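You operate a simulated robot arm through the tools that you are given. There is no shell and no other tool.

You are at the controls of a simulated two-armed robot. One attempt, no reset.

Task
Pick up the orange tag with one hand, pass it to the other hand and put it on the shelf under the test box. Take the paint pen from the shelf of the control post and put it on the top of the door b kit rack. Any order will do.

The check looks at the end state, three seconds after you hand in, the way a careful person would. Anything else that was tipped, shoved, dropped, spilled or broken makes it a failure.

Robot
Two 7-joint arms with fingered hands on one trunk, on a base that moves. Base frame: it is fixed to the floor where the robot stands at the start and does not move with it; the origin is under the middle of the robot, x ahead of it, y to its left, z up; the surface under the hand at the start is at about z = 840. Units: mm, degrees, N and s.
The left shoulder is at the start at [22, 214, 1294], the right one opposite. With the tool pointing down near the work surface each hand reaches from about 120 to 580 mm from the robot's upright axis, wherever it stands, measured 20 degrees to its own side. Places, roughly: paint pen [-2000, 250, 1000]; shelf under the test box [700, -200, 200]; top of the door B kit rack [-2500, 3200, 1000]. Payload 3.3 kg a hand.
The TCP of each hand is the grasp point between the finger pads, 26 mm short of the fingertips. In the tool frame z runs along the fingers and y along their closing line. The gripper opens to 132 mm; its body begins 73 mm behind the TCP. The gripper is a hand of 2 fingers: y runs from the thumb to the fingers, the wrist lies at [0, 0, -224] in the tool frame, and closing takes about 1.5 s.
Orientation is told as [roll, pitch, yaw] about the base's x, y, z axes, in that order, counted from this pose: with the fingers straight down and closing along the base's y, the tool's x points along the base's -x, its y along +y and its z along -z.

Tools
- The arms move only by the tool servo_tool. It takes "left_rows", "right_rows" or both (then of equal length, played together; a hand with none holds still); each is a list of rows, each a list of 6 numbers: the shift along the base's x, y, z in mm, then the turn, a rotation vector about the base's x, y, z in degrees. In form: [[dx, dy, dz, rx, ry, rz], ...]. A call has 1 to 20 rows; each row is the pose to reach, as a shift and turn from the pose commanded when the call began. "left_fingers" and "right_fingers" are, for a hand that has rows, the opening, from 0 (shut) to 1 (fully open), set as the call begins (left out, the last holds). Each row takes 0.2 s and may step no farther than 50 mm and 8.6 degrees from the row before; otherwise, or with a gripper value out of range, the whole call is refused. A pose out of reach is approached as far as the arm can. The call stops where the force on the tool passes 40 N (or 10 N more than at its start, if that is more) or the arm is blocked; 0.2 s more then pass. Each finger travels about 153 mm/s and halts on what it meets, pressing with about 33 N; the grip force reading is that of the motor and also rises with nothing between the fingers. The clock runs only during rows and for 0.2 s after the last one: add rows that repeat a pose to give the fingers time. The reply holds the time, the measured pose of the TCP, the force on the tool along the base axes, the opening and the grip force, in the units named above and with some noise, with the torque about the TCP (base axes, N m) and any sound that the robot's microphone picked up.
- Cameras (640 x 400 px; columns grow to the right, rows downward): "scene" is now at [84.4, -12.4, 1439.7]; the picture's right is [-0.14, -0.99, 0.00], its down [-0.81, 0.11, -0.58] and it looks along [0.57, -0.08, -0.82] (base axes); focal length 292 px, centre (320, 200). "left" rides on the left gripper at [-65, -3, -99] in its tool frame; the picture's right is [0.04, -1.00, 0.00], its down [0.83, 0.03, -0.55] and it looks along [0.55, 0.02, 0.83] (tool axes); focal length 261 px, centre (320, 200). "right" rides on the right gripper at [66, -3, -99] in its tool frame; the picture's right is [0.04, 1.00, 0.00], its down [-0.83, 0.03, -0.55] and it looks along [-0.55, 0.02, 0.83] (tool axes); focal length 261 px, centre (320, 200). There is no depth. A picture from a camera that has moved, and an enlarged one, comes with that camera's place and axes in the base frame and with its lens.
- grab_frame(camera): a new picture of that camera. The clock stands still meanwhile.
- raise_lower(by): moves the trunk up (or, below 0, down) by that many mm; the arms and the scene camera ride with it, the base frame stays. It gives what a move gives, with no picture.
- drive_base(legs): drives the robot by 1 to 6 legs, each [ahead, left, turn to the left] in mm, mm and degrees, along the robot's own axes; the way and the turn of a leg run together, so that a leg with both is an arc; at most 1500 mm and 180 degrees a leg. The arms and the cameras ride along, it lands a little off, and it stops where it bumps. It gives what a move gives.
- finger_targets(finger1, thumb_bend, hand): sets how far each is bent, from 0 (flat) to 1 (curled in); at 0.3 the hand is open as for a grip, at 0.7 the pads meet at the TCP. One left out holds its place. A second passes; each finger stops where it meets its share of the squeeze, and holds until it gets a number again. A gripper value or a shape takes the hand back. It gives what a move gives, with no picture; readings hold the bend of each and the force on the fingers (four entries, about 0 where the hand has none), thumb and palm.
- hand_shape(shape, hand): the hand has 2 fingers and takes this shape, open, in about a second: jaw (thumb against the fingers, like two jaws); tri (thumb and two fingers); tip (a fingertip pinch); poke (one finger out to press); point (the index stretched); flat (the hand flat); cup (the hand cupped); fist (a fist). The gripper value then closes the fingers along that shape, each until it touches; the sizes above hold for jaw. It gives what a move gives, with no picture.
- head_to(pan, tilt): turns the head with the scene camera to pan (to the left, within 86 degrees either way) and tilt (down, from -29 to 69), counted from straight ahead of the robot (the tilt from the chest, where the trunk bows). It gives what a move gives.
- inspect(camera, box): a new picture of the part [left, top, right, bottom] of that camera's present view, enlarged. The clock stands still meanwhile.
- close_job(): hands the job in; it is judged then, once.

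Nothing tells you exact positions but the pictures and the camera data. Unless the task says otherwise, let go and move clear before handing in.

The tools are called after ">>>" as name(argument=value, ...) on one line, values as JSON. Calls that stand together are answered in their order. servo_tool: Moves the arms, as the interface text tells. Its arguments: {"type":"object","properties":{"left_rows":{"type":"array"},"left_fingers":{"type":"number"},"right_rows":{"type":"array"},"right_fingers":{"type":"number"}},"required":[]} The other tools are called the same way: raise_lower (by) moves the trunk up or down; hand_shape (shape, hand) gives the hand a shape; finger_targets (finger1, thumb_bend, hand) moves the fingers one by one; drive_base (legs) drives the base; head_to (pan, tilt) turns the head that bears the scene camera; grab_frame (camera) takes a picture; inspect (camera, box) takes an enlarged picture of a part of a camera's view; close_job () hands the job in.

At the start:

```text
time_s: 0.0
left_tool_pos: [400.8, 78.0, 1168.5]
left_ee_rot: [0.0, 0.1, -0.1]
left_wrist_force: [-0.1, -0.4, -0.4]
left_wrist_torque: [-0.01, -0.03, -0.01]
left_width: 131.9
left_gripper_force: 0.1
left_shape: jaw
left_bend: [0.3, 0.3]
left_finger forces: [0.0, 0.0, 0.1, 0.1, 0.0, 0.0]
right_tool_pos: [388.3, -237.1, 1109.6]
right_ee_rot: [-0.1, 0.1, -0.1]
right_wrist_force: [0.6, 0.0, -0.2]
right_wrist_torque: [0.0, -0.03, 0.03]
right_width: 132.0
right_gripper_force: 0.0
right_shape: jaw
right_bend: [0.3, 0.3]
right_finger forces: [0.0, 0.0, 0.0, 0.0, 0.0, 0.0]
trunk travel left (down, up): [-575.0, 186.0]
robot x, y, heading: [-2.3, 1.8, 0.2]
head pan, tilt (commanded): [-7.9, 54.7]
```

scene: 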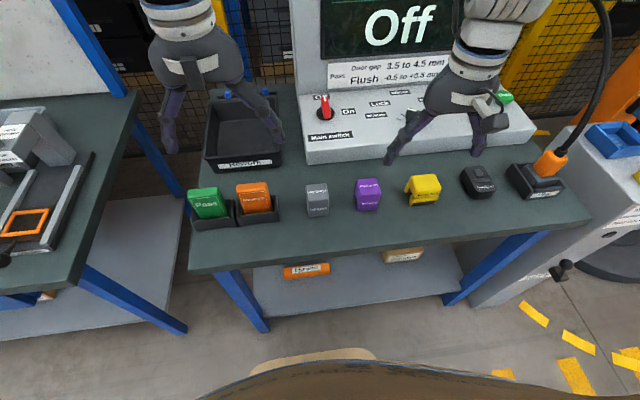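
right: 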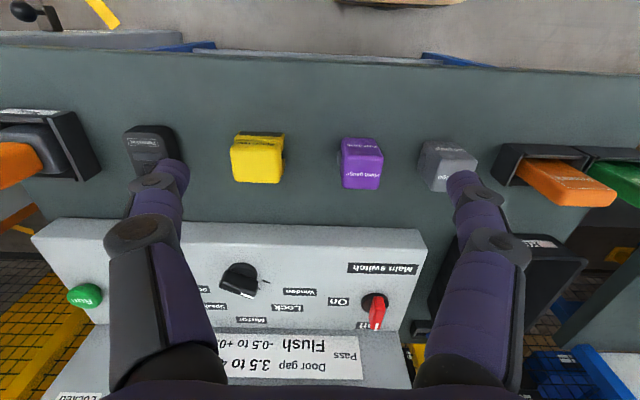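
left: 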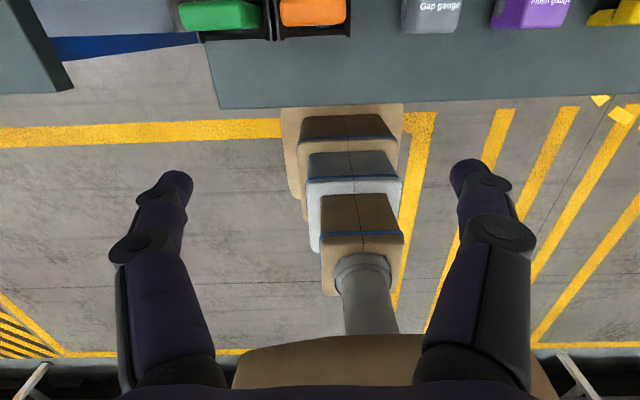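

I see a bench with a test box, a row of small items along its front edge, and a green and an orange tag in black holders at the left end. A lower shelf is visible under the bench. I'll look closer before moving.

>>> inspect(camera="scene", box=[170, 150, 350, 300])

>>> inspect(camera="scene", box=[340, 130, 600, 300])

>>> inspect(camera="scene", box=[0, 80, 200, 320])

```text
2.67 times, centred on (260, 225) of scene
camera zoom: at [84.4, -12.4, 1439.7], right [-0.14, -0.99, 0.0], down [-0.81, 0.11, -0.58], along [0.57, -0.08, -0.82], focal length 780 px, centre (480, 133)
```

zoom: 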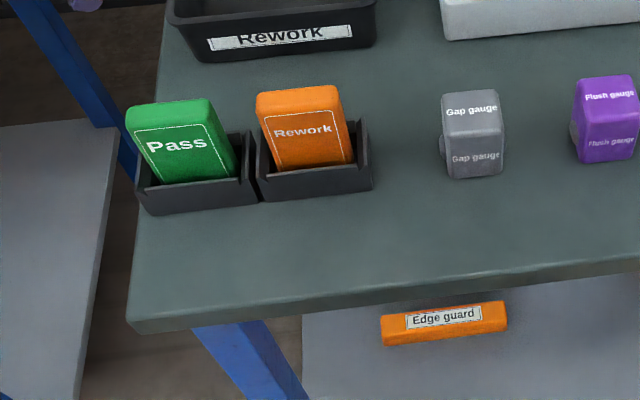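

```text
2.35 times, centred on (470, 215) of scene
camera zoom: at [84.4, -12.4, 1439.7], right [-0.14, -0.99, 0.0], down [-0.81, 0.11, -0.58], along [0.57, -0.08, -0.82], focal length 688 px, centre (-33, 165)
```

zoom: 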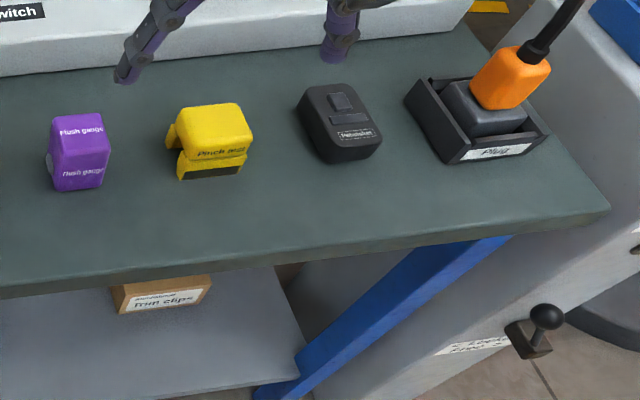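

```text
1.67 times, centred on (100, 200) of scene
camera zoom: at [84.4, -12.4, 1439.7], right [-0.14, -0.99, 0.0], down [-0.81, 0.11, -0.58], along [0.57, -0.08, -0.82], focal length 487 px, centre (687, 200)
```

zoom: 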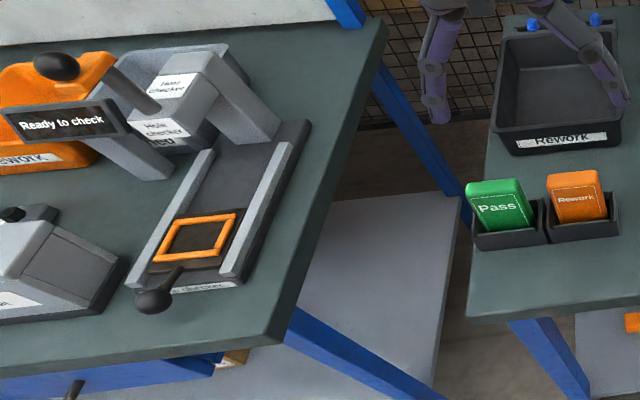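

The orange "Rework" tag stands in the right-hand black holder near [465, 80, 840], and the lower shelf's front edge looks to be about x=394, set back from the bench edge (x≈337). I'll move the left hand over the tag for a better look.

>>> servo_tool(left_rows=[[30, 0, 0, 0, 0, 0], [60, 0, 0, 0, 0, 0], [70, 0, -20, 0, 0, 0], [70, 0, -20, 0, 0, 0]])

>>> grab_frame(camera="left")

>>> grab_frame(camera="scene")

```text
time_s: 1.0
left_tool_pos: [470.0, 77.9, 1148.3]
left_ee_rot: [0.0, 0.0, 0.0]
left_wrist_force: [-0.2, -0.2, 0.4]
left_wrist_torque: [-0.02, 0.03, 0.03]
left_width: 131.7
left_gripper_force: 0.1
left_shape: jaw
left_bend: [0.3, 0.3]
left_finger forces: [0.1, 0.0, 0.0, 0.0, 0.1, 0.0]
right_tool_pos: [388.5, -236.4, 1108.7]
right_ee_rot: [0.1, 0.0, -0.1]
right_wrist_force: [0.8, 1.2, 0.7]
right_wrist_torque: [-0.02, -0.01, -0.01]
right_width: 131.9
right_gripper_force: 0.1
right_shape: jaw
right_bend: [0.3, 0.3]
right_finger forces: [0.0, 0.0, 0.0, 0.0, 0.0, 0.0]
trunk travel left (down, up): [-575.0, 186.0]
robot x, y, heading: [0.0, 2.2, 0.0]
head pan, tilt (commanded): [-7.9, 54.7]
```

```text
taken
camera left: at [536.1, 73.9, 1246.5], right [-0.04, -1.0, 0.0], down [-0.83, 0.03, 0.55], along [-0.55, 0.02, -0.83], focal length 261 px, centre (320, 200)
```

left: 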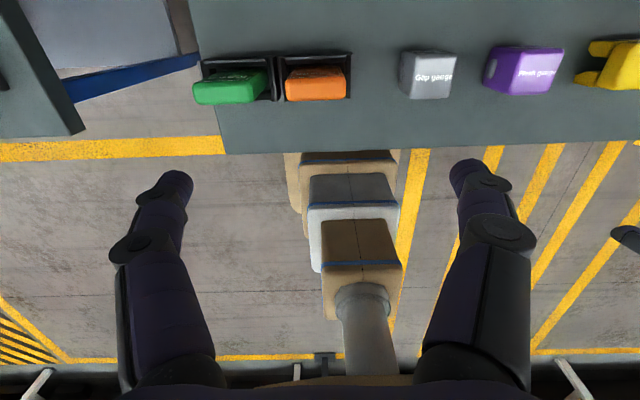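

```text
taken
camera scene: at [84.1, -12.6, 1439.7], right [-0.14, -0.99, 0.0], down [-0.81, 0.11, -0.58], along [0.57, -0.08, -0.82], focal length 292 px, centre (320, 200)
```

scene: 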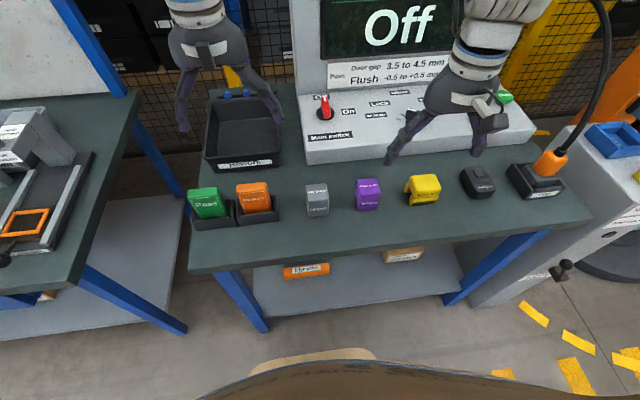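

The left camera now sees both tags from above. I'll zoom in to measure the tag.

>>> inspect(camera="left", box=[190, 40, 370, 160])

>>> inspect(camera="scene", box=[180, 160, 290, 240])

```text
3.33 times, centred on (280, 100) of left
camera zoom: at [536.1, 73.9, 1246.5], right [-0.04, -1.0, 0.0], down [-0.83, 0.03, 0.55], along [-0.55, 0.02, -0.83], focal length 869 px, centre (453, 533)
```

zoom: 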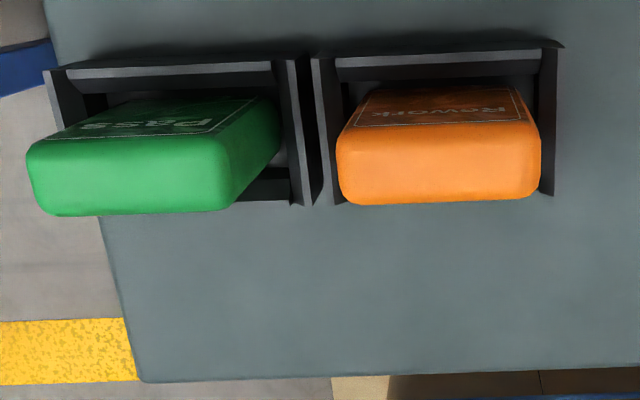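

```text
5.00 times, centred on (235, 200) of scene
camera zoom: at [84.1, -12.6, 1439.7], right [-0.14, -0.99, 0.0], down [-0.81, 0.11, -0.58], along [0.57, -0.08, -0.82], focal length 1462 px, centre (745, 200)
```

zoom: 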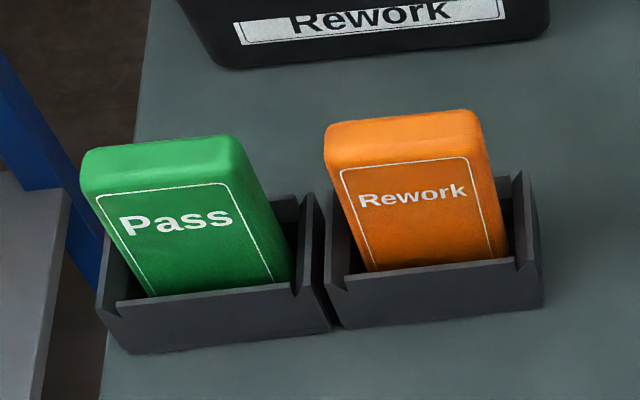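

The tag appears to be about 65 wide (y), 28 thick (x) and 105 tall, centred near [480, 80] with its top at z≈945. I'll yaw the left hand 90° so it closes along x, above the tag.

>>> servo_tool(left_rows=[[1, 0, -6, 0, 0, 8.2], [2, 0, -12, 0, 0, 16.4], [3, 0, -18, 0, 0, 24.6], [4, 0, -24, 0, 0, 32.8], [5, 0, -30, 0, 0, 41], [6, 1, -36, 0, 0, 49.2], [7, 1, -42, 0, 0, 57.4], [8, 1, -48, 0, 0, 65.6], [9, 1, -54, 0, 0, 73.8], [10, 1.6, -60, 0, 0, 82], [10, 1.6, -68, 0, 0, 90], [10, 1.6, -68, 0, 0, 90]], left_fingers=0.65)

>>> grab_frame(camera="left")

>>> grab_frame(camera="scene")

```text
time_s: 3.6
left_tool_pos: [480.4, 80.2, 1081.6]
left_ee_rot: [0.0, 0.0, 90.1]
left_wrist_force: [0.8, 0.3, 0.4]
left_wrist_torque: [0.01, 0.03, -0.02]
left_width: 86.0
left_gripper_force: 0.0
left_shape: jaw
left_bend: [0.7, 0.63]
left_finger forces: [0.1, 0.1, 0.0, 0.0, 0.0, 0.1]
right_tool_pos: [390.1, -237.1, 1108.6]
right_ee_rot: [0.0, 0.2, -0.1]
right_wrist_force: [-0.3, -0.2, 0.1]
right_wrist_torque: [0.01, -0.01, 0.01]
right_width: 131.6
right_gripper_force: 0.0
right_shape: jaw
right_bend: [0.3, 0.3]
right_finger forces: [0.0, 0.0, 0.0, 0.0, 0.0, 0.0]
trunk travel left (down, up): [-575.0, 186.0]
robot x, y, heading: [3.2, -0.7, -0.2]
head pan, tilt (commanded): [-7.9, 54.7]
```

```text
taken
camera left: at [484.2, 144.4, 1179.0], right [1.0, -0.04, 0.0], down [-0.03, -0.83, 0.55], along [-0.02, -0.55, -0.83], focal length 261 px, centre (320, 200)
```

left: 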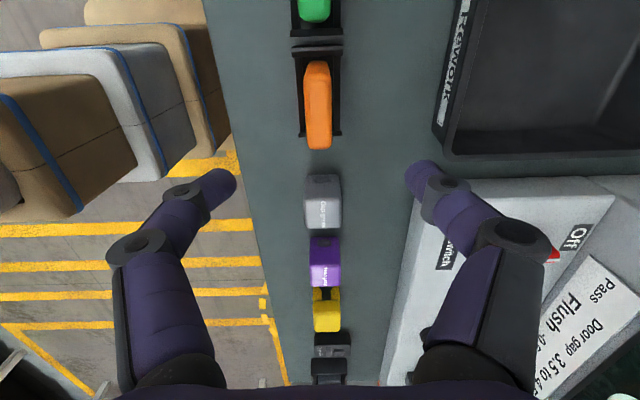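

```text
taken
camera scene: at [84.4, -12.4, 1439.7], right [-0.14, -0.99, 0.0], down [-0.81, 0.11, -0.58], along [0.57, -0.08, -0.82], focal length 292 px, centre (320, 200)
```

scene: 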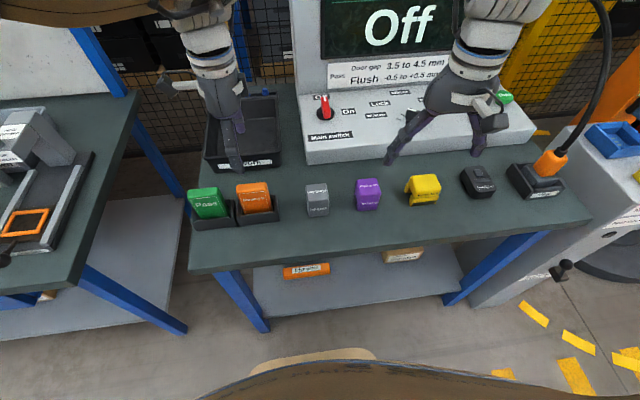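

The hand is now yawed 90° over the tag. I'll zoom in to check the tag's x alignment before going down.

>>> inspect(camera="left", box=[270, 0, 370, 170])

```text
2.35 times, centred on (320, 85) of left
camera zoom: at [484.2, 144.4, 1179.0], right [1.0, -0.04, 0.0], down [-0.03, -0.83, 0.55], along [-0.02, -0.55, -0.83], focal length 613 px, centre (320, 471)
```

zoom: 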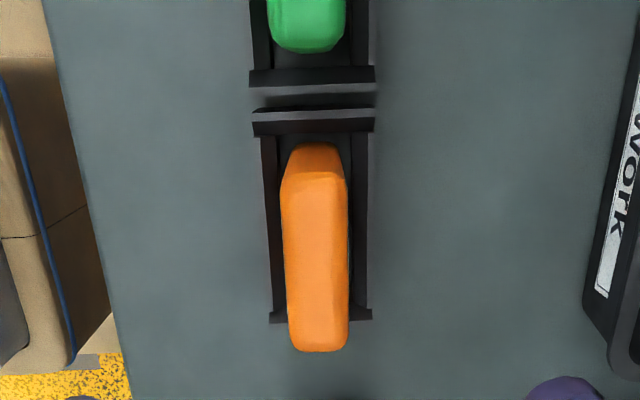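

The tag's top is centred at about x=480, y=78, matching the hand. I'll descend with the fingers open around it in two stages.

>>> servo_tool(left_rows=[[0, 0, -40, 0, 0, 0], [0, 1, -80, 0, 0, 0], [0, 2, -110, 0, 0, 0], [0, 2, -110, 0, 0, 0]])

>>> grab_frame(camera="left")

>>> inspect(camera="scene", box=[170, 100, 320, 240])

```text
time_s: 4.6
left_tool_pos: [481.0, 80.8, 968.8]
left_ee_rot: [0.0, 0.0, 90.0]
left_wrist_force: [-0.3, 0.4, 0.5]
left_wrist_torque: [0.03, -0.02, 0.01]
left_width: 86.3
left_gripper_force: 0.1
left_shape: jaw
left_bend: [0.7, 0.63]
left_finger forces: [0.0, 0.0, 0.2, 0.0, 0.1, 0.1]
right_tool_pos: [389.3, -237.5, 1108.0]
right_ee_rot: [0.0, 0.0, -0.1]
right_wrist_force: [0.2, -0.9, 0.0]
right_wrist_torque: [-0.01, -0.03, -0.05]
right_width: 131.9
right_gripper_force: 0.0
right_shape: jaw
right_bend: [0.3, 0.3]
right_finger forces: [0.0, 0.1, 0.0, 0.0, 0.0, 0.1]
trunk travel left (down, up): [-575.0, 186.0]
robot x, y, heading: [1.1, 0.9, -0.3]
head pan, tilt (commanded): [-7.9, 54.7]
```

```text
taken
camera left: at [483.9, 146.4, 1068.2], right [1.0, -0.04, 0.0], down [-0.03, -0.83, 0.55], along [-0.02, -0.55, -0.83], focal length 261 px, centre (320, 200)
```

left: 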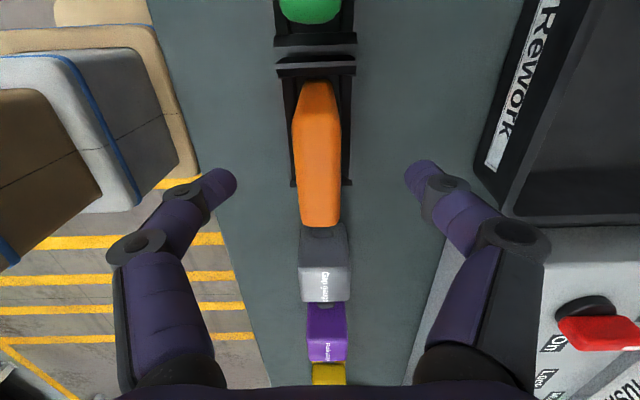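

```text
2.86 times, centred on (245, 170) of scene
camera zoom: at [84.2, -12.4, 1439.7], right [-0.14, -0.99, 0.0], down [-0.81, 0.11, -0.58], along [0.57, -0.08, -0.82], focal length 835 px, centre (534, 286)
```

zoom: 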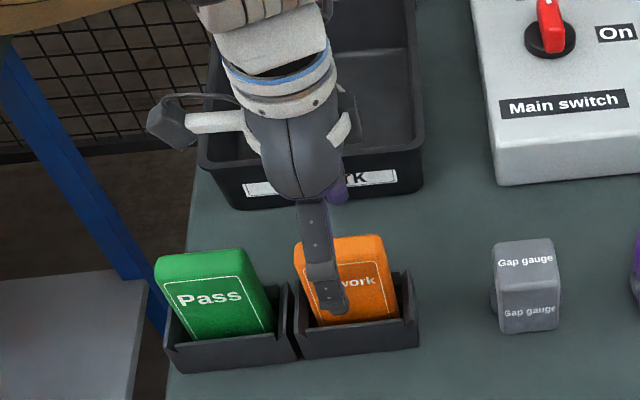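

The fingers straddle the tag front and back with clear gaps. I'll go down to z≈927 and close.

>>> servo_tool(left_rows=[[0, 1, -20, 0, 0, 0], [0, 1, -42, 0, 0, 0], [0, 1, -42, 0, 0, 0]])

>>> grab_frame(camera="left")

```text
time_s: 5.4
left_tool_pos: [480.9, 81.3, 928.2]
left_ee_rot: [0.0, 0.0, 90.1]
left_wrist_force: [-0.4, 0.3, -0.8]
left_wrist_torque: [-0.02, 0.02, 0.0]
left_width: 86.2
left_gripper_force: 0.1
left_shape: jaw
left_bend: [0.7, 0.63]
left_finger forces: [0.0, 0.0, 0.0, 0.1, 0.1, 0.1]
right_tool_pos: [387.8, -236.2, 1108.2]
right_ee_rot: [0.0, 0.1, -0.1]
right_wrist_force: [-0.5, -0.1, 1.1]
right_wrist_torque: [0.02, -0.04, 0.02]
right_width: 131.9
right_gripper_force: 0.0
right_shape: jaw
right_bend: [0.3, 0.3]
right_finger forces: [0.1, 0.0, 0.1, 0.1, 0.1, 0.0]
trunk travel left (down, up): [-575.0, 186.0]
robot x, y, heading: [-1.7, -1.7, -0.1]
head pan, tilt (commanded): [-7.9, 54.7]
```

```text
taken
camera left: at [484.2, 147.2, 1026.7], right [1.0, -0.04, 0.0], down [-0.03, -0.83, 0.55], along [-0.02, -0.55, -0.83], focal length 261 px, centre (320, 200)
```

left: 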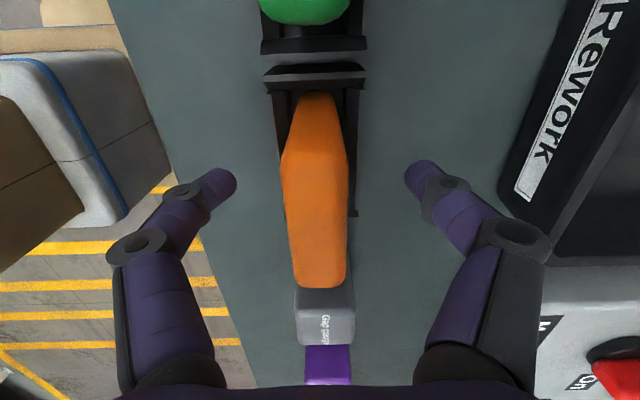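

The tag is centred between the finger pads. Closing the left hand now.

>>> servo_tool(left_rows=[[0, 0, 0, 0, 0, 0], [0, 0, 0, 0, 0, 0], [0, 0, 0, 0, 0, 0], [0, 0, 0, 0, 0, 0], [0, 0, 0, 0, 0, 0], [0, 0, 0, 0, 0, 0]], left_fingers=0)

>>> grab_frame(camera="left")

```text
time_s: 6.8
left_tool_pos: [481.1, 81.9, 928.3]
left_ee_rot: [0.0, 0.0, 90.1]
left_wrist_force: [0.1, 1.5, -0.4]
left_wrist_torque: [-0.01, 0.0, -0.02]
left_width: 18.0
left_gripper_force: 33.0
left_shape: jaw
left_bend: [0.73, 0.7]
left_finger forces: [29.6, 0.0, 0.0, 0.0, 29.6, 0.0]
right_tool_pos: [387.6, -237.1, 1108.2]
right_ee_rot: [0.1, 0.0, -0.1]
right_wrist_force: [-0.3, -0.6, -0.7]
right_wrist_torque: [0.0, -0.01, 0.01]
right_width: 131.9
right_gripper_force: 0.1
right_shape: jaw
right_bend: [0.3, 0.3]
right_finger forces: [0.0, 0.0, 0.0, 0.0, 0.0, 0.0]
trunk travel left (down, up): [-575.0, 186.0]
robot x, y, heading: [0.7, -1.4, 0.2]
head pan, tilt (commanded): [-7.9, 54.7]
```

```text
taken
camera left: at [484.2, 147.2, 1026.7], right [1.0, -0.04, 0.0], down [-0.03, -0.83, 0.55], along [-0.02, -0.55, -0.83], focal length 261 px, centre (320, 200)
```

left: 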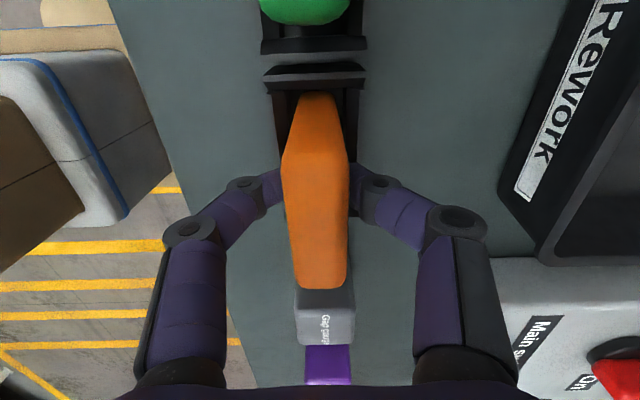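

The tag is gripped (18 mm width, about 30 N). Lifting straight up out of the holder.

>>> servo_tool(left_rows=[[0, 0, 15, 0, 0, 0], [0, 0, 40, 0, 0, 0], [0, 0, 70, 0, 0, 0], [0, 0, 110, 0, 0, 0], [0, 0, 150, 0, 0, 0], [0, 0, 190, 0, 0, 0], [0, 0, 190, 0, 0, 0]])

>>> grab_frame(camera="left")

>>> grab_frame(camera="scene")

```text
time_s: 8.4
left_tool_pos: [481.7, 82.6, 1117.7]
left_ee_rot: [0.1, -0.1, 90.0]
left_wrist_force: [0.2, -0.2, -1.3]
left_wrist_torque: [-0.01, -0.01, -0.04]
left_width: 18.0
left_gripper_force: 33.7
left_shape: jaw
left_bend: [0.73, 0.7]
left_finger forces: [29.6, 0.0, 0.0, 0.0, 29.8, 0.0]
right_tool_pos: [390.2, -237.3, 1108.6]
right_ee_rot: [0.1, -0.1, -0.1]
right_wrist_force: [-0.6, -0.1, -0.6]
right_wrist_torque: [-0.05, 0.02, 0.02]
right_width: 132.0
right_gripper_force: 0.0
right_shape: jaw
right_bend: [0.3, 0.3]
right_finger forces: [0.1, 0.1, 0.1, 0.0, 0.0, 0.0]
trunk travel left (down, up): [-575.0, 186.0]
robot x, y, heading: [-0.4, -1.5, 0.0]
head pan, tilt (commanded): [-7.9, 54.7]
```

```text
taken
camera left: at [484.7, 147.0, 1217.2], right [1.0, -0.04, 0.0], down [-0.03, -0.83, 0.55], along [-0.02, -0.55, -0.83], focal length 261 px, centre (320, 200)
```

left: 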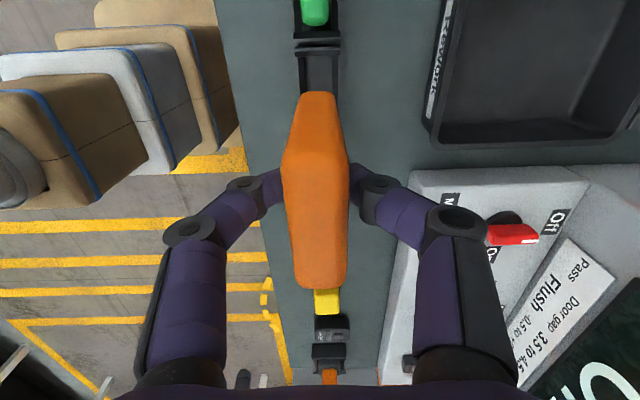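

```text
taken
camera scene: at [85.1, -12.2, 1439.6], right [-0.14, -0.99, 0.0], down [-0.81, 0.11, -0.58], along [0.57, -0.08, -0.82], focal length 292 px, centre (320, 200)
```

scene: 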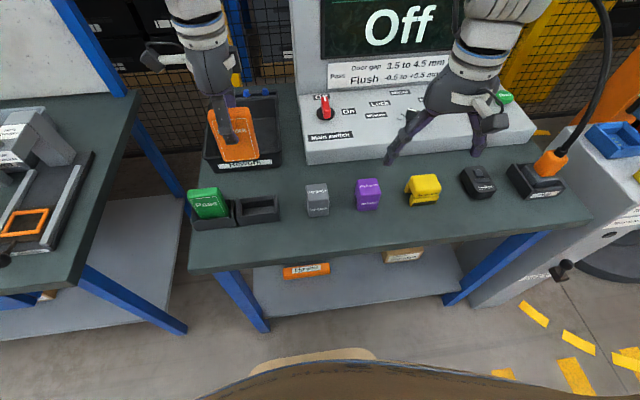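

The tag is up and clear of the holder. I'll bring the left hand back to about [400, 30, 1120] while the right hand yaws 90° for the handover.

>>> servo_tool(left_rows=[[-8, -5, 0, 0, 0, 0], [-16, -10, 0, 0, 0, 0], [-24, -15, 0, 0, 0, 0], [-32, -20, 0, 0, 0, 0], [-40, -25, 0, 0, 0, 0], [-48, -30, 0, 0, 0, 0], [-56, -35, 0, 0, 0, 0], [-64, -40, 0, 0, 0, 0], [-72, -45, 0, 0, 0, 0], [-80, -50, 0, 0, 0, 0], [-80, -50, 0, 0, 0, 0], [-80, -50, 0, 0, 0, 0]], right_rows=[[0, 0, 3, 0, 0, 8.2], [0, 0, 6, 0, 0, 16.4], [0, 0, 9, 0, 0, 24.6], [2, 0, 12, 0, 0, 32.8], [4, 0, 15, 0, 0, 41], [6, 0, 18, 0, 0, 49.2], [8, 0, 21, 0, 0, 57.4], [10, 0, 24, 0, 0, 65.6], [11, 0, 27, 0, 0, 73.8], [12, 0, 30, 0, 0, 82], [12, 0, 32, 0, 0, 90], [12, 0, 32, 0, 0, 90]])

>>> grab_frame(camera="scene")

>>> grab_frame(camera="right")

```text
time_s: 11.0
left_tool_pos: [401.1, 32.2, 1120.0]
left_ee_rot: [0.0, 0.0, 89.9]
left_wrist_force: [0.2, -0.5, -1.1]
left_wrist_torque: [-0.01, -0.01, 0.0]
left_width: 17.8
left_gripper_force: 32.9
left_shape: jaw
left_bend: [0.73, 0.7]
left_finger forces: [29.7, 0.0, 0.1, 0.1, 29.6, 0.0]
right_tool_pos: [400.2, -237.4, 1141.5]
right_ee_rot: [0.0, 0.1, 90.0]
right_wrist_force: [0.4, -0.2, 0.3]
right_wrist_torque: [-0.02, -0.06, 0.0]
right_width: 131.7
right_gripper_force: 0.2
right_shape: jaw
right_bend: [0.3, 0.3]
right_finger forces: [0.0, 0.0, 0.1, 0.1, 0.1, 0.0]
trunk travel left (down, up): [-575.0, 186.0]
robot x, y, heading: [1.0, 3.0, -0.0]
head pan, tilt (commanded): [-7.9, 54.7]
```

```text
taken
camera scene: at [84.5, -12.4, 1439.7], right [-0.14, -0.99, 0.0], down [-0.81, 0.11, -0.58], along [0.57, -0.08, -0.82], focal length 292 px, centre (320, 200)
```

scene: 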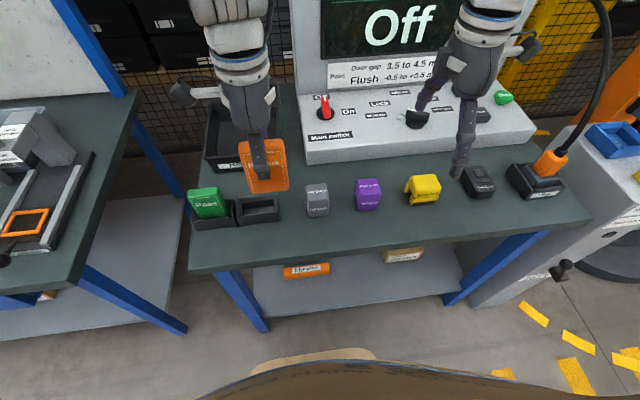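

```text
taken
camera right: at [401.8, -302.8, 1239.6], right [-1.0, -0.04, 0.0], down [-0.03, 0.83, 0.55], along [-0.02, 0.55, -0.83], focal length 261 px, centre (320, 200)
```

right: 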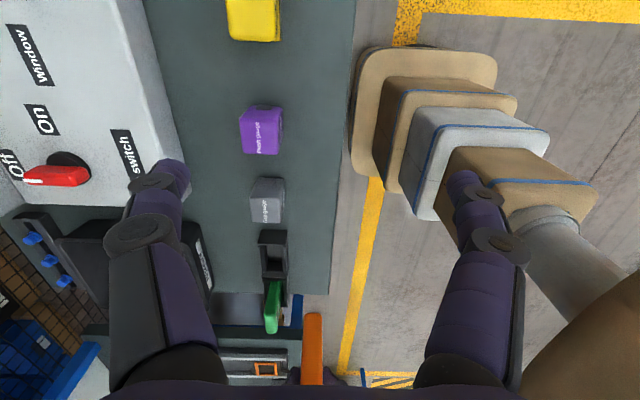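

Both hands are in place. I'll roll the right hand 50° so its fingers point left and down, and bring it to a pre-grasp point to the right of the tag.

>>> servo_tool(right_rows=[[0, 10, 10, 8.3, 0, 0], [0, 25, 20, 16.6, 0, 0], [0, 40, 28, 25, 0, 0], [0, 60, 34, 33.3, 0, 0], [0, 85, 38, 41.6, 0, 0], [1, 110, 40, 50, 0, 0], [1, 110, 40, 50, 0, 0]], right_fingers=0.65)

>>> grab_frame(camera="scene")

>>> grab_frame(camera="right")

>>> grab_frame(camera="left")

```text
time_s: 12.6
left_tool_pos: [401.1, 32.2, 1118.6]
left_ee_rot: [-0.1, 0.1, 90.0]
left_wrist_force: [0.2, -0.3, -1.6]
left_wrist_torque: [0.01, 0.03, 0.03]
left_width: 18.0
left_gripper_force: 33.8
left_shape: jaw
left_bend: [0.73, 0.7]
left_finger forces: [29.7, 0.1, 0.0, 0.0, 29.7, 0.0]
right_tool_pos: [402.1, -126.9, 1181.3]
right_ee_rot: [0.1, -50.2, 90.0]
right_wrist_force: [0.4, 0.0, 0.0]
right_wrist_torque: [0.0, -0.02, -0.01]
right_width: 86.0
right_gripper_force: 0.1
right_shape: jaw
right_bend: [0.7, 0.63]
right_finger forces: [0.0, 0.1, 0.1, 0.0, 0.0, 0.1]
trunk travel left (down, up): [-575.0, 186.0]
robot x, y, heading: [0.0, -0.3, 0.0]
head pan, tilt (commanded): [-7.9, 54.7]
```

```text
taken
camera scene: at [84.3, -12.1, 1439.7], right [-0.14, -0.99, 0.0], down [-0.81, 0.11, -0.58], along [0.57, -0.08, -0.82], focal length 292 px, centre (320, 200)
```

scene: 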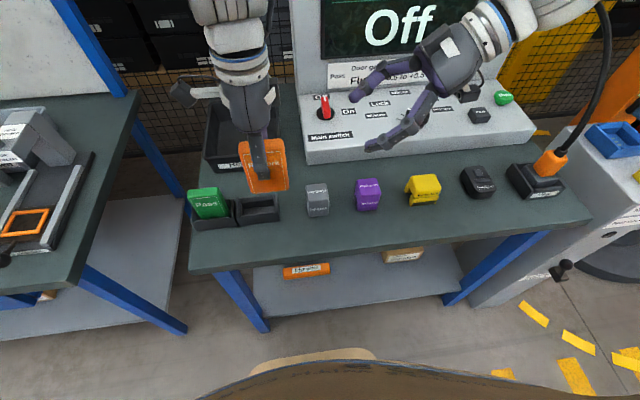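

```text
taken
camera right: at [402.4, -244.9, 1193.8], right [-1.0, -0.03, -0.03], down [-0.03, 0.11, 0.99], along [-0.02, 0.99, -0.11], focal length 261 px, centre (320, 200)
```

right: 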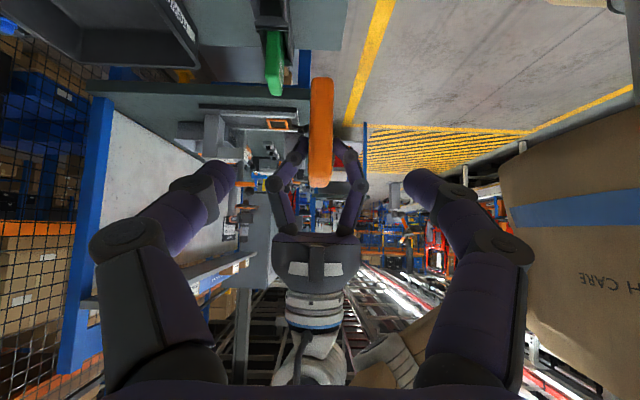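

```text
taken
camera left: at [404.2, 97.6, 1217.2], right [1.0, -0.04, 0.0], down [-0.03, -0.83, 0.55], along [-0.02, -0.55, -0.83], focal length 261 px, centre (320, 200)
```

left: 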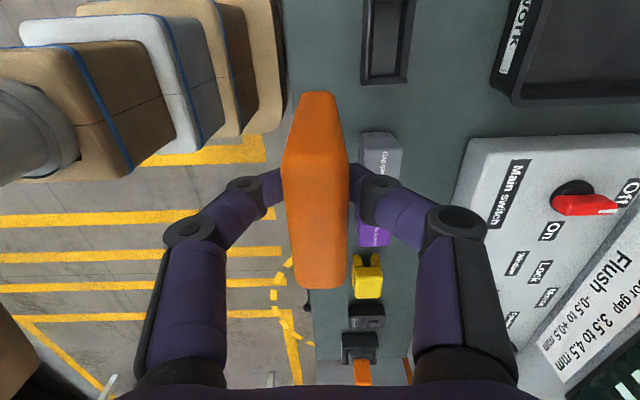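

The right camera has a clear view of the tag held by the left hand. I'll zoom in to measure its bottom and edges.

>>> inspect(camera="right", box=[250, 60, 390, 200])

>>> inspect(camera="scene", box=[180, 60, 460, 220])

```text
2.86 times, centred on (320, 130) of right
camera zoom: at [402.4, -244.9, 1193.8], right [-1.0, -0.03, -0.03], down [-0.03, 0.11, 0.99], along [-0.02, 0.99, -0.11], focal length 745 px, centre (320, 400)
```

zoom: 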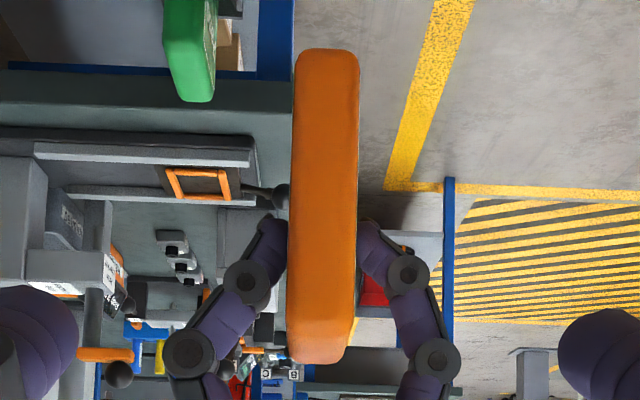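

```text
2.29 times, centred on (320, 140) of scene
camera zoom: at [84.3, -12.1, 1439.7], right [-0.14, -0.99, 0.0], down [-0.81, 0.11, -0.58], along [0.57, -0.08, -0.82], focal length 668 px, centre (320, 337)
```

zoom: 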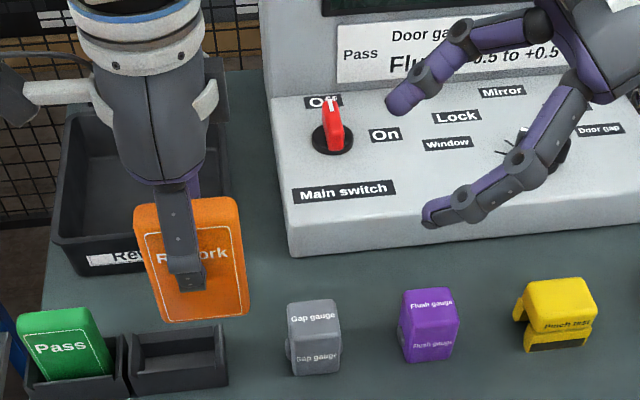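

The tag spans about y −2 to 61 and z 1045 to 1138, and the left fingertips end near z 1088. I'll roll the right hand to 60° and line it up to grip the tag's lower right corner, staying below the left fingers.

>>> servo_tool(right_rows=[[-1, 4, -12, 3.4, 0, 0], [-1.5, 9, -25, 6.8, 0, 0], [-1.5, 14, -37, 10, 0, 0], [-1.5, 14, -37, 10, 0, 0]])

>>> grab_frame(camera="right")

>>> grab_frame(camera="scene")

```text
time_s: 13.6
left_tool_pos: [400.7, 33.3, 1119.1]
left_ee_rot: [0.0, -0.1, 90.1]
left_wrist_force: [-0.4, 0.4, -1.3]
left_wrist_torque: [0.02, 0.01, -0.01]
left_width: 18.1
left_gripper_force: 32.7
left_shape: jaw
left_bend: [0.73, 0.7]
left_finger forces: [29.7, 0.0, 0.0, 0.0, 29.7, 0.0]
right_tool_pos: [399.8, -113.3, 1143.4]
right_ee_rot: [0.1, -60.1, 89.8]
right_wrist_force: [-0.7, -0.3, 0.1]
right_wrist_torque: [-0.04, 0.0, 0.01]
right_width: 86.3
right_gripper_force: 0.1
right_shape: jaw
right_bend: [0.7, 0.63]
right_finger forces: [0.0, 0.1, 0.0, 0.0, 0.1, 0.0]
trunk travel left (down, up): [-575.0, 186.0]
robot x, y, heading: [-1.9, 2.5, -0.1]
head pan, tilt (commanded): [-7.9, 54.7]
```

```text
taken
camera right: at [400.8, -231.7, 1136.4], right [-1.0, -0.02, -0.03], down [-0.03, -0.06, 1.0], along [-0.02, 1.0, 0.06], focal length 261 px, centre (320, 200)
```

right: 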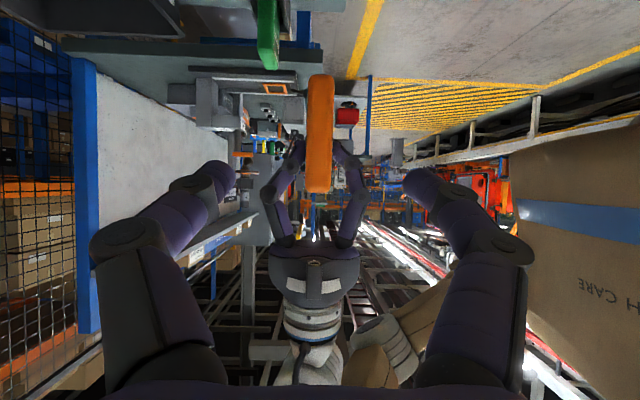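

```text
taken
camera scene: at [84.4, -12.2, 1439.7], right [-0.14, -0.99, 0.0], down [-0.81, 0.11, -0.58], along [0.57, -0.08, -0.82], focal length 292 px, centre (320, 200)
```

scene: 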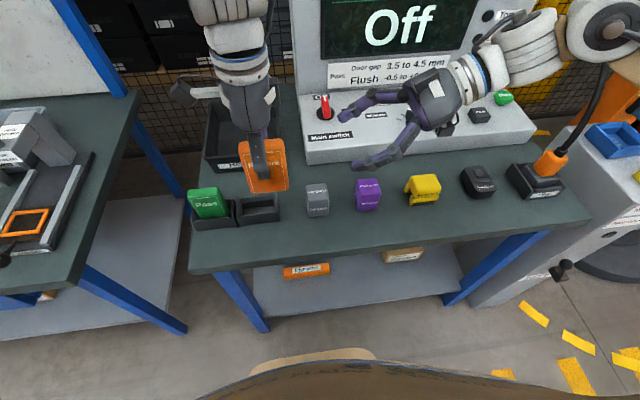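

The tag is centred between the right fingers. Moving in along the finger direction, stopping just short to check.

>>> servo_tool(right_rows=[[0, 30, -17, 0, 0, 0], [0, 60, -35, 0, 0, 0], [0, 85, -49, 0, 0, 0], [0, 100, -58, 0, 0, 0], [0, 100, -58, 0, 0, 0]])

>>> grab_frame(camera="right")

>>> inspect(camera="scene", box=[180, 60, 460, 220])

>>> grab_frame(camera="left")

```text
time_s: 14.8
left_tool_pos: [401.1, 32.5, 1118.7]
left_ee_rot: [-0.1, 0.0, 90.0]
left_wrist_force: [-0.5, 0.9, -2.0]
left_wrist_torque: [0.0, 0.01, -0.01]
left_width: 18.0
left_gripper_force: 33.2
left_shape: jaw
left_bend: [0.73, 0.7]
left_finger forces: [29.7, 0.0, 0.0, 0.1, 29.7, 0.1]
right_tool_pos: [400.5, -13.5, 1086.5]
right_ee_rot: [0.3, -60.0, 89.8]
right_wrist_force: [-0.3, 0.5, -0.2]
right_wrist_torque: [0.0, -0.01, -0.02]
right_width: 85.9
right_gripper_force: 0.0
right_shape: jaw
right_bend: [0.7, 0.63]
right_finger forces: [0.1, 0.0, 0.1, 0.0, 0.0, 0.0]
trunk travel left (down, up): [-575.0, 186.0]
robot x, y, heading: [-3.4, 0.3, 0.2]
head pan, tilt (commanded): [-7.9, 54.7]
```

```text
taken
camera right: at [400.8, -131.2, 1078.1], right [-1.0, -0.02, -0.03], down [-0.03, -0.06, 1.0], along [-0.02, 1.0, 0.06], focal length 261 px, centre (320, 200)
```

right: 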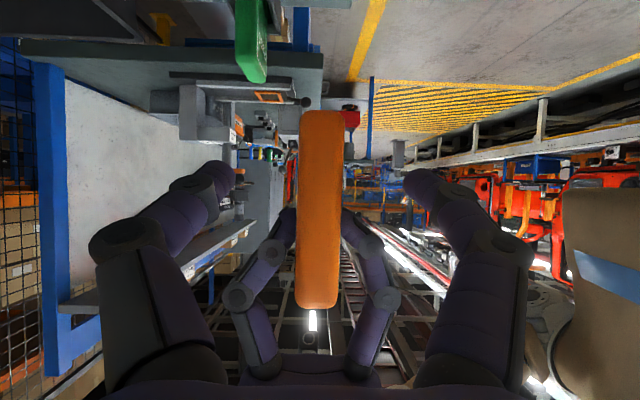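

```text
2.29 times, centred on (320, 140) of scene
camera zoom: at [84.5, -12.5, 1439.7], right [-0.14, -0.99, 0.0], down [-0.81, 0.11, -0.58], along [0.57, -0.08, -0.82], focal length 668 px, centre (320, 337)
```

zoom: 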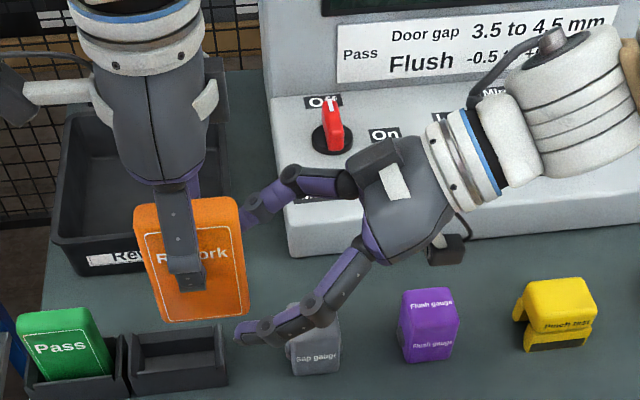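

```text
taken
camera left: at [404.3, 97.2, 1217.2], right [1.0, -0.04, 0.0], down [-0.03, -0.83, 0.55], along [-0.02, -0.55, -0.83], focal length 261 px, centre (320, 200)
```

left: 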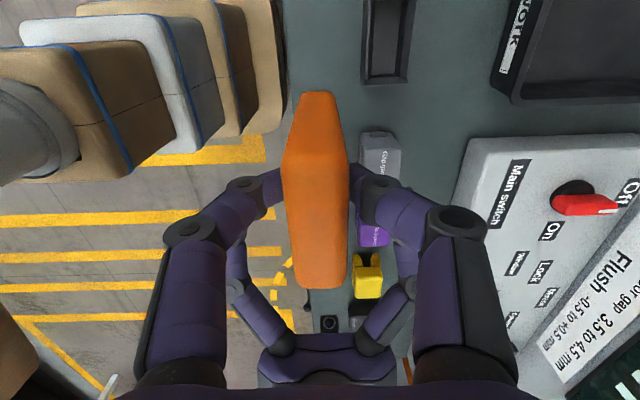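

Alignment looks right: the right fingers straddle the tag's lower right part below the left fingers. I'll move in the final 24 mm, then close.

>>> servo_tool(right_rows=[[0, 11, -6.5, 0, 0, 0], [0, 21.5, -12.5, 0, 0, 0], [0, 21.5, -12.5, 0, 0, 0]])

>>> grab_frame(camera="right")

>>> inspect(camera="scene", box=[200, 100, 360, 200])

```text
time_s: 15.6
left_tool_pos: [401.1, 31.9, 1118.3]
left_ee_rot: [-0.1, 0.0, 89.9]
left_wrist_force: [-0.4, -0.1, -0.9]
left_wrist_torque: [-0.03, 0.03, 0.03]
left_width: 17.7
left_gripper_force: 32.5
left_shape: jaw
left_bend: [0.73, 0.7]
left_finger forces: [29.7, 0.0, 0.0, 0.0, 29.7, 0.0]
right_tool_pos: [400.1, 8.8, 1072.1]
right_ee_rot: [0.2, -60.0, 89.8]
right_wrist_force: [-0.1, 0.2, -0.5]
right_wrist_torque: [-0.07, 0.02, -0.04]
right_width: 86.0
right_gripper_force: 0.1
right_shape: jaw
right_bend: [0.7, 0.63]
right_finger forces: [0.1, 0.1, 0.0, 0.0, 0.0, 0.1]
trunk travel left (down, up): [-575.0, 186.0]
robot x, y, heading: [1.4, -1.5, 0.3]
head pan, tilt (commanded): [-7.9, 54.7]
```

```text
taken
camera right: at [400.5, -109.5, 1065.3], right [-1.0, -0.02, -0.03], down [-0.03, -0.06, 1.0], along [-0.02, 1.0, 0.06], focal length 261 px, centre (320, 200)
```

right: 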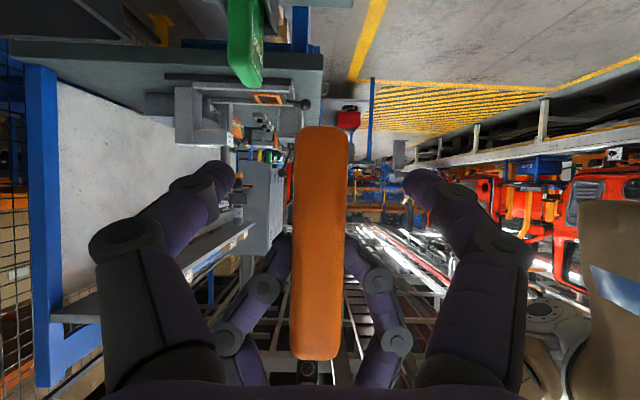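

```text
4.00 times, centred on (280, 150) of scene
camera zoom: at [84.5, -12.5, 1439.7], right [-0.14, -0.99, 0.0], down [-0.81, 0.11, -0.58], along [0.57, -0.08, -0.82], focal length 1169 px, centre (480, 400)
```

zoom: 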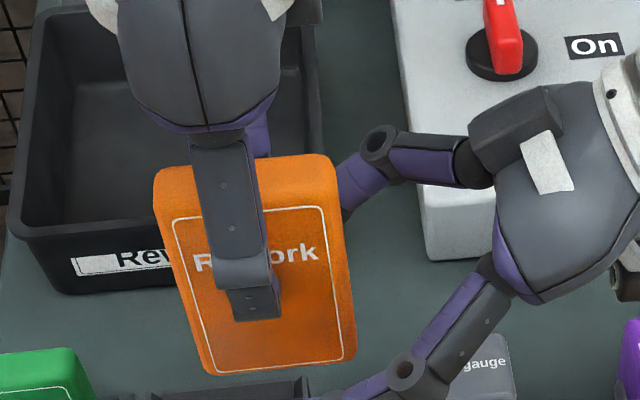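

The right fingers are around the lower right corner, with the left fingertips still above them. Closing the right hand while the left keeps hold.

>>> servo_tool(right_rows=[[0, 0, 0, 0, 0, 0], [0, 0, 0, 0, 0, 0], [0, 0, 0, 0, 0, 0], [0, 0, 0, 0, 0, 0], [0, 0, 0, 0, 0, 0], [0, 0, 0, 0, 0, 0], [0, 0, 0, 0, 0, 0]], right_fingers=0)

>>> inspect(camera="scene", box=[200, 100, 360, 200])

>>> grab_frame(camera="right")

```text
time_s: 17.2
left_tool_pos: [401.8, 33.1, 1118.3]
left_ee_rot: [0.0, -0.1, 90.0]
left_wrist_force: [-0.8, 0.5, 0.2]
left_wrist_torque: [-0.03, 0.03, 0.01]
left_width: 18.0
left_gripper_force: 33.2
left_shape: jaw
left_bend: [0.73, 0.7]
left_finger forces: [30.5, 0.1, 0.0, 0.0, 29.5, 0.1]
right_tool_pos: [399.7, 9.4, 1072.7]
right_ee_rot: [0.1, -60.0, 89.8]
right_wrist_force: [0.2, 1.2, 1.0]
right_wrist_torque: [-0.07, -0.02, -0.02]
right_width: 18.0
right_gripper_force: 33.1
right_shape: jaw
right_bend: [0.73, 0.7]
right_finger forces: [29.3, 0.0, 0.0, 0.0, 30.4, 0.0]
trunk travel left (down, up): [-575.0, 186.0]
robot x, y, heading: [-1.0, -2.7, 0.1]
head pan, tilt (commanded): [-7.9, 54.7]
```

```text
4.00 times, centred on (280, 150) of scene
camera zoom: at [84.5, -12.4, 1439.7], right [-0.14, -0.99, 0.0], down [-0.81, 0.11, -0.58], along [0.57, -0.08, -0.82], focal length 1169 px, centre (480, 400)
```

zoom: 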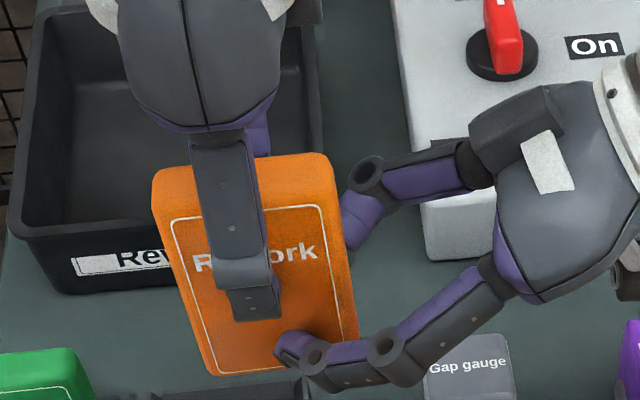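

```text
taken
camera right: at [400.5, -109.6, 1065.4], right [-1.0, -0.02, -0.03], down [-0.03, -0.06, 1.0], along [-0.02, 1.0, 0.06], focal length 261 px, centre (320, 200)
```

right: 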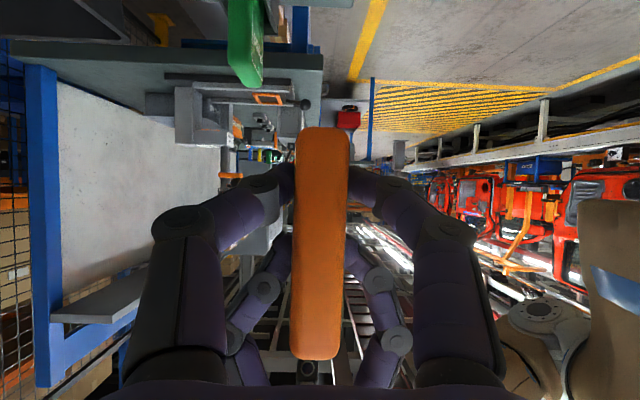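

Both hands grip the tag (30 N each side). Now opening the left hand and drawing it straight up.

>>> servo_tool(left_rows=[[0, 0, 0, 0, 0, 0], [0, 0, 0, 0, 0, 0], [0, 0, 0, 0, 0, 0], [0, 0, 0, 0, 0, 0], [0, 0, 30, 0, 0, 0], [0, 0, 70, 0, 0, 0], [0, 10, 110, 0, 0, 0], [0, 40, 120, 0, 0, 0], [0, 80, 120, 0, 0, 0], [0, 80, 120, 0, 0, 0]], left_fingers=0.65)

>>> grab_frame(camera="scene")

>>> grab_frame(camera="right")

```text
time_s: 19.4
left_tool_pos: [400.5, 109.5, 1239.5]
left_ee_rot: [0.0, 0.0, 89.9]
left_wrist_force: [0.2, -0.3, 0.3]
left_wrist_torque: [0.02, -0.02, -0.02]
left_width: 85.5
left_gripper_force: 0.0
left_shape: jaw
left_bend: [0.7, 0.63]
left_finger forces: [0.1, 0.0, 0.0, 0.1, 0.0, 0.0]
right_tool_pos: [398.7, 8.1, 1072.7]
right_ee_rot: [0.1, -60.1, 89.8]
right_wrist_force: [-0.2, -0.9, 0.1]
right_wrist_torque: [-0.01, 0.02, 0.01]
right_width: 18.0
right_gripper_force: 33.2
right_shape: jaw
right_bend: [0.73, 0.7]
right_finger forces: [30.6, 0.0, 0.1, 0.1, 30.7, 0.1]
trunk travel left (down, up): [-575.0, 186.0]
robot x, y, heading: [2.2, -1.1, 0.3]
head pan, tilt (commanded): [-7.9, 54.7]
```

```text
taken
camera scene: at [84.3, -14.0, 1439.7], right [-0.14, -0.99, 0.0], down [-0.81, 0.11, -0.58], along [0.57, -0.08, -0.82], focal length 292 px, centre (320, 200)
```

scene: 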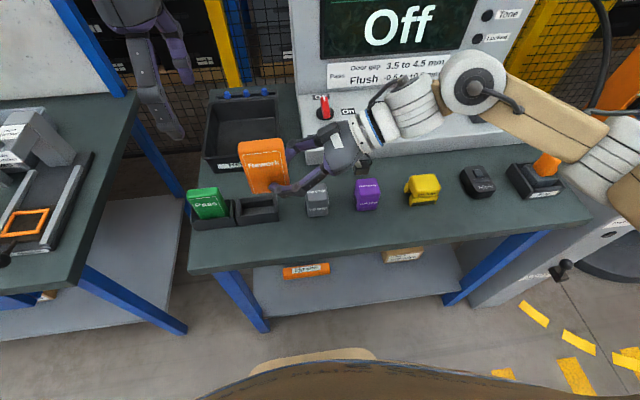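

```text
taken
camera right: at [400.3, -110.8, 1065.3], right [-1.0, -0.02, -0.03], down [-0.03, -0.06, 1.0], along [-0.02, 1.0, 0.06], focal length 261 px, centre (320, 200)
```

right: 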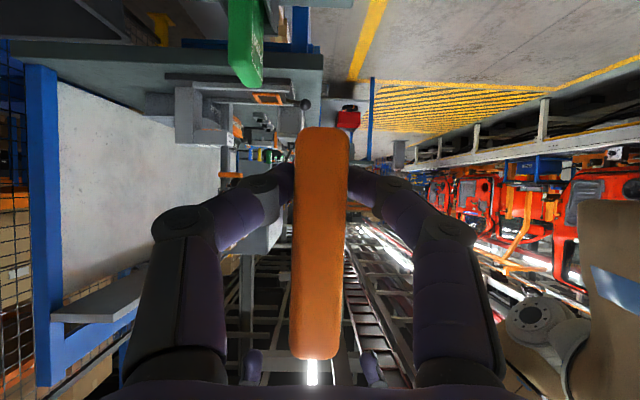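

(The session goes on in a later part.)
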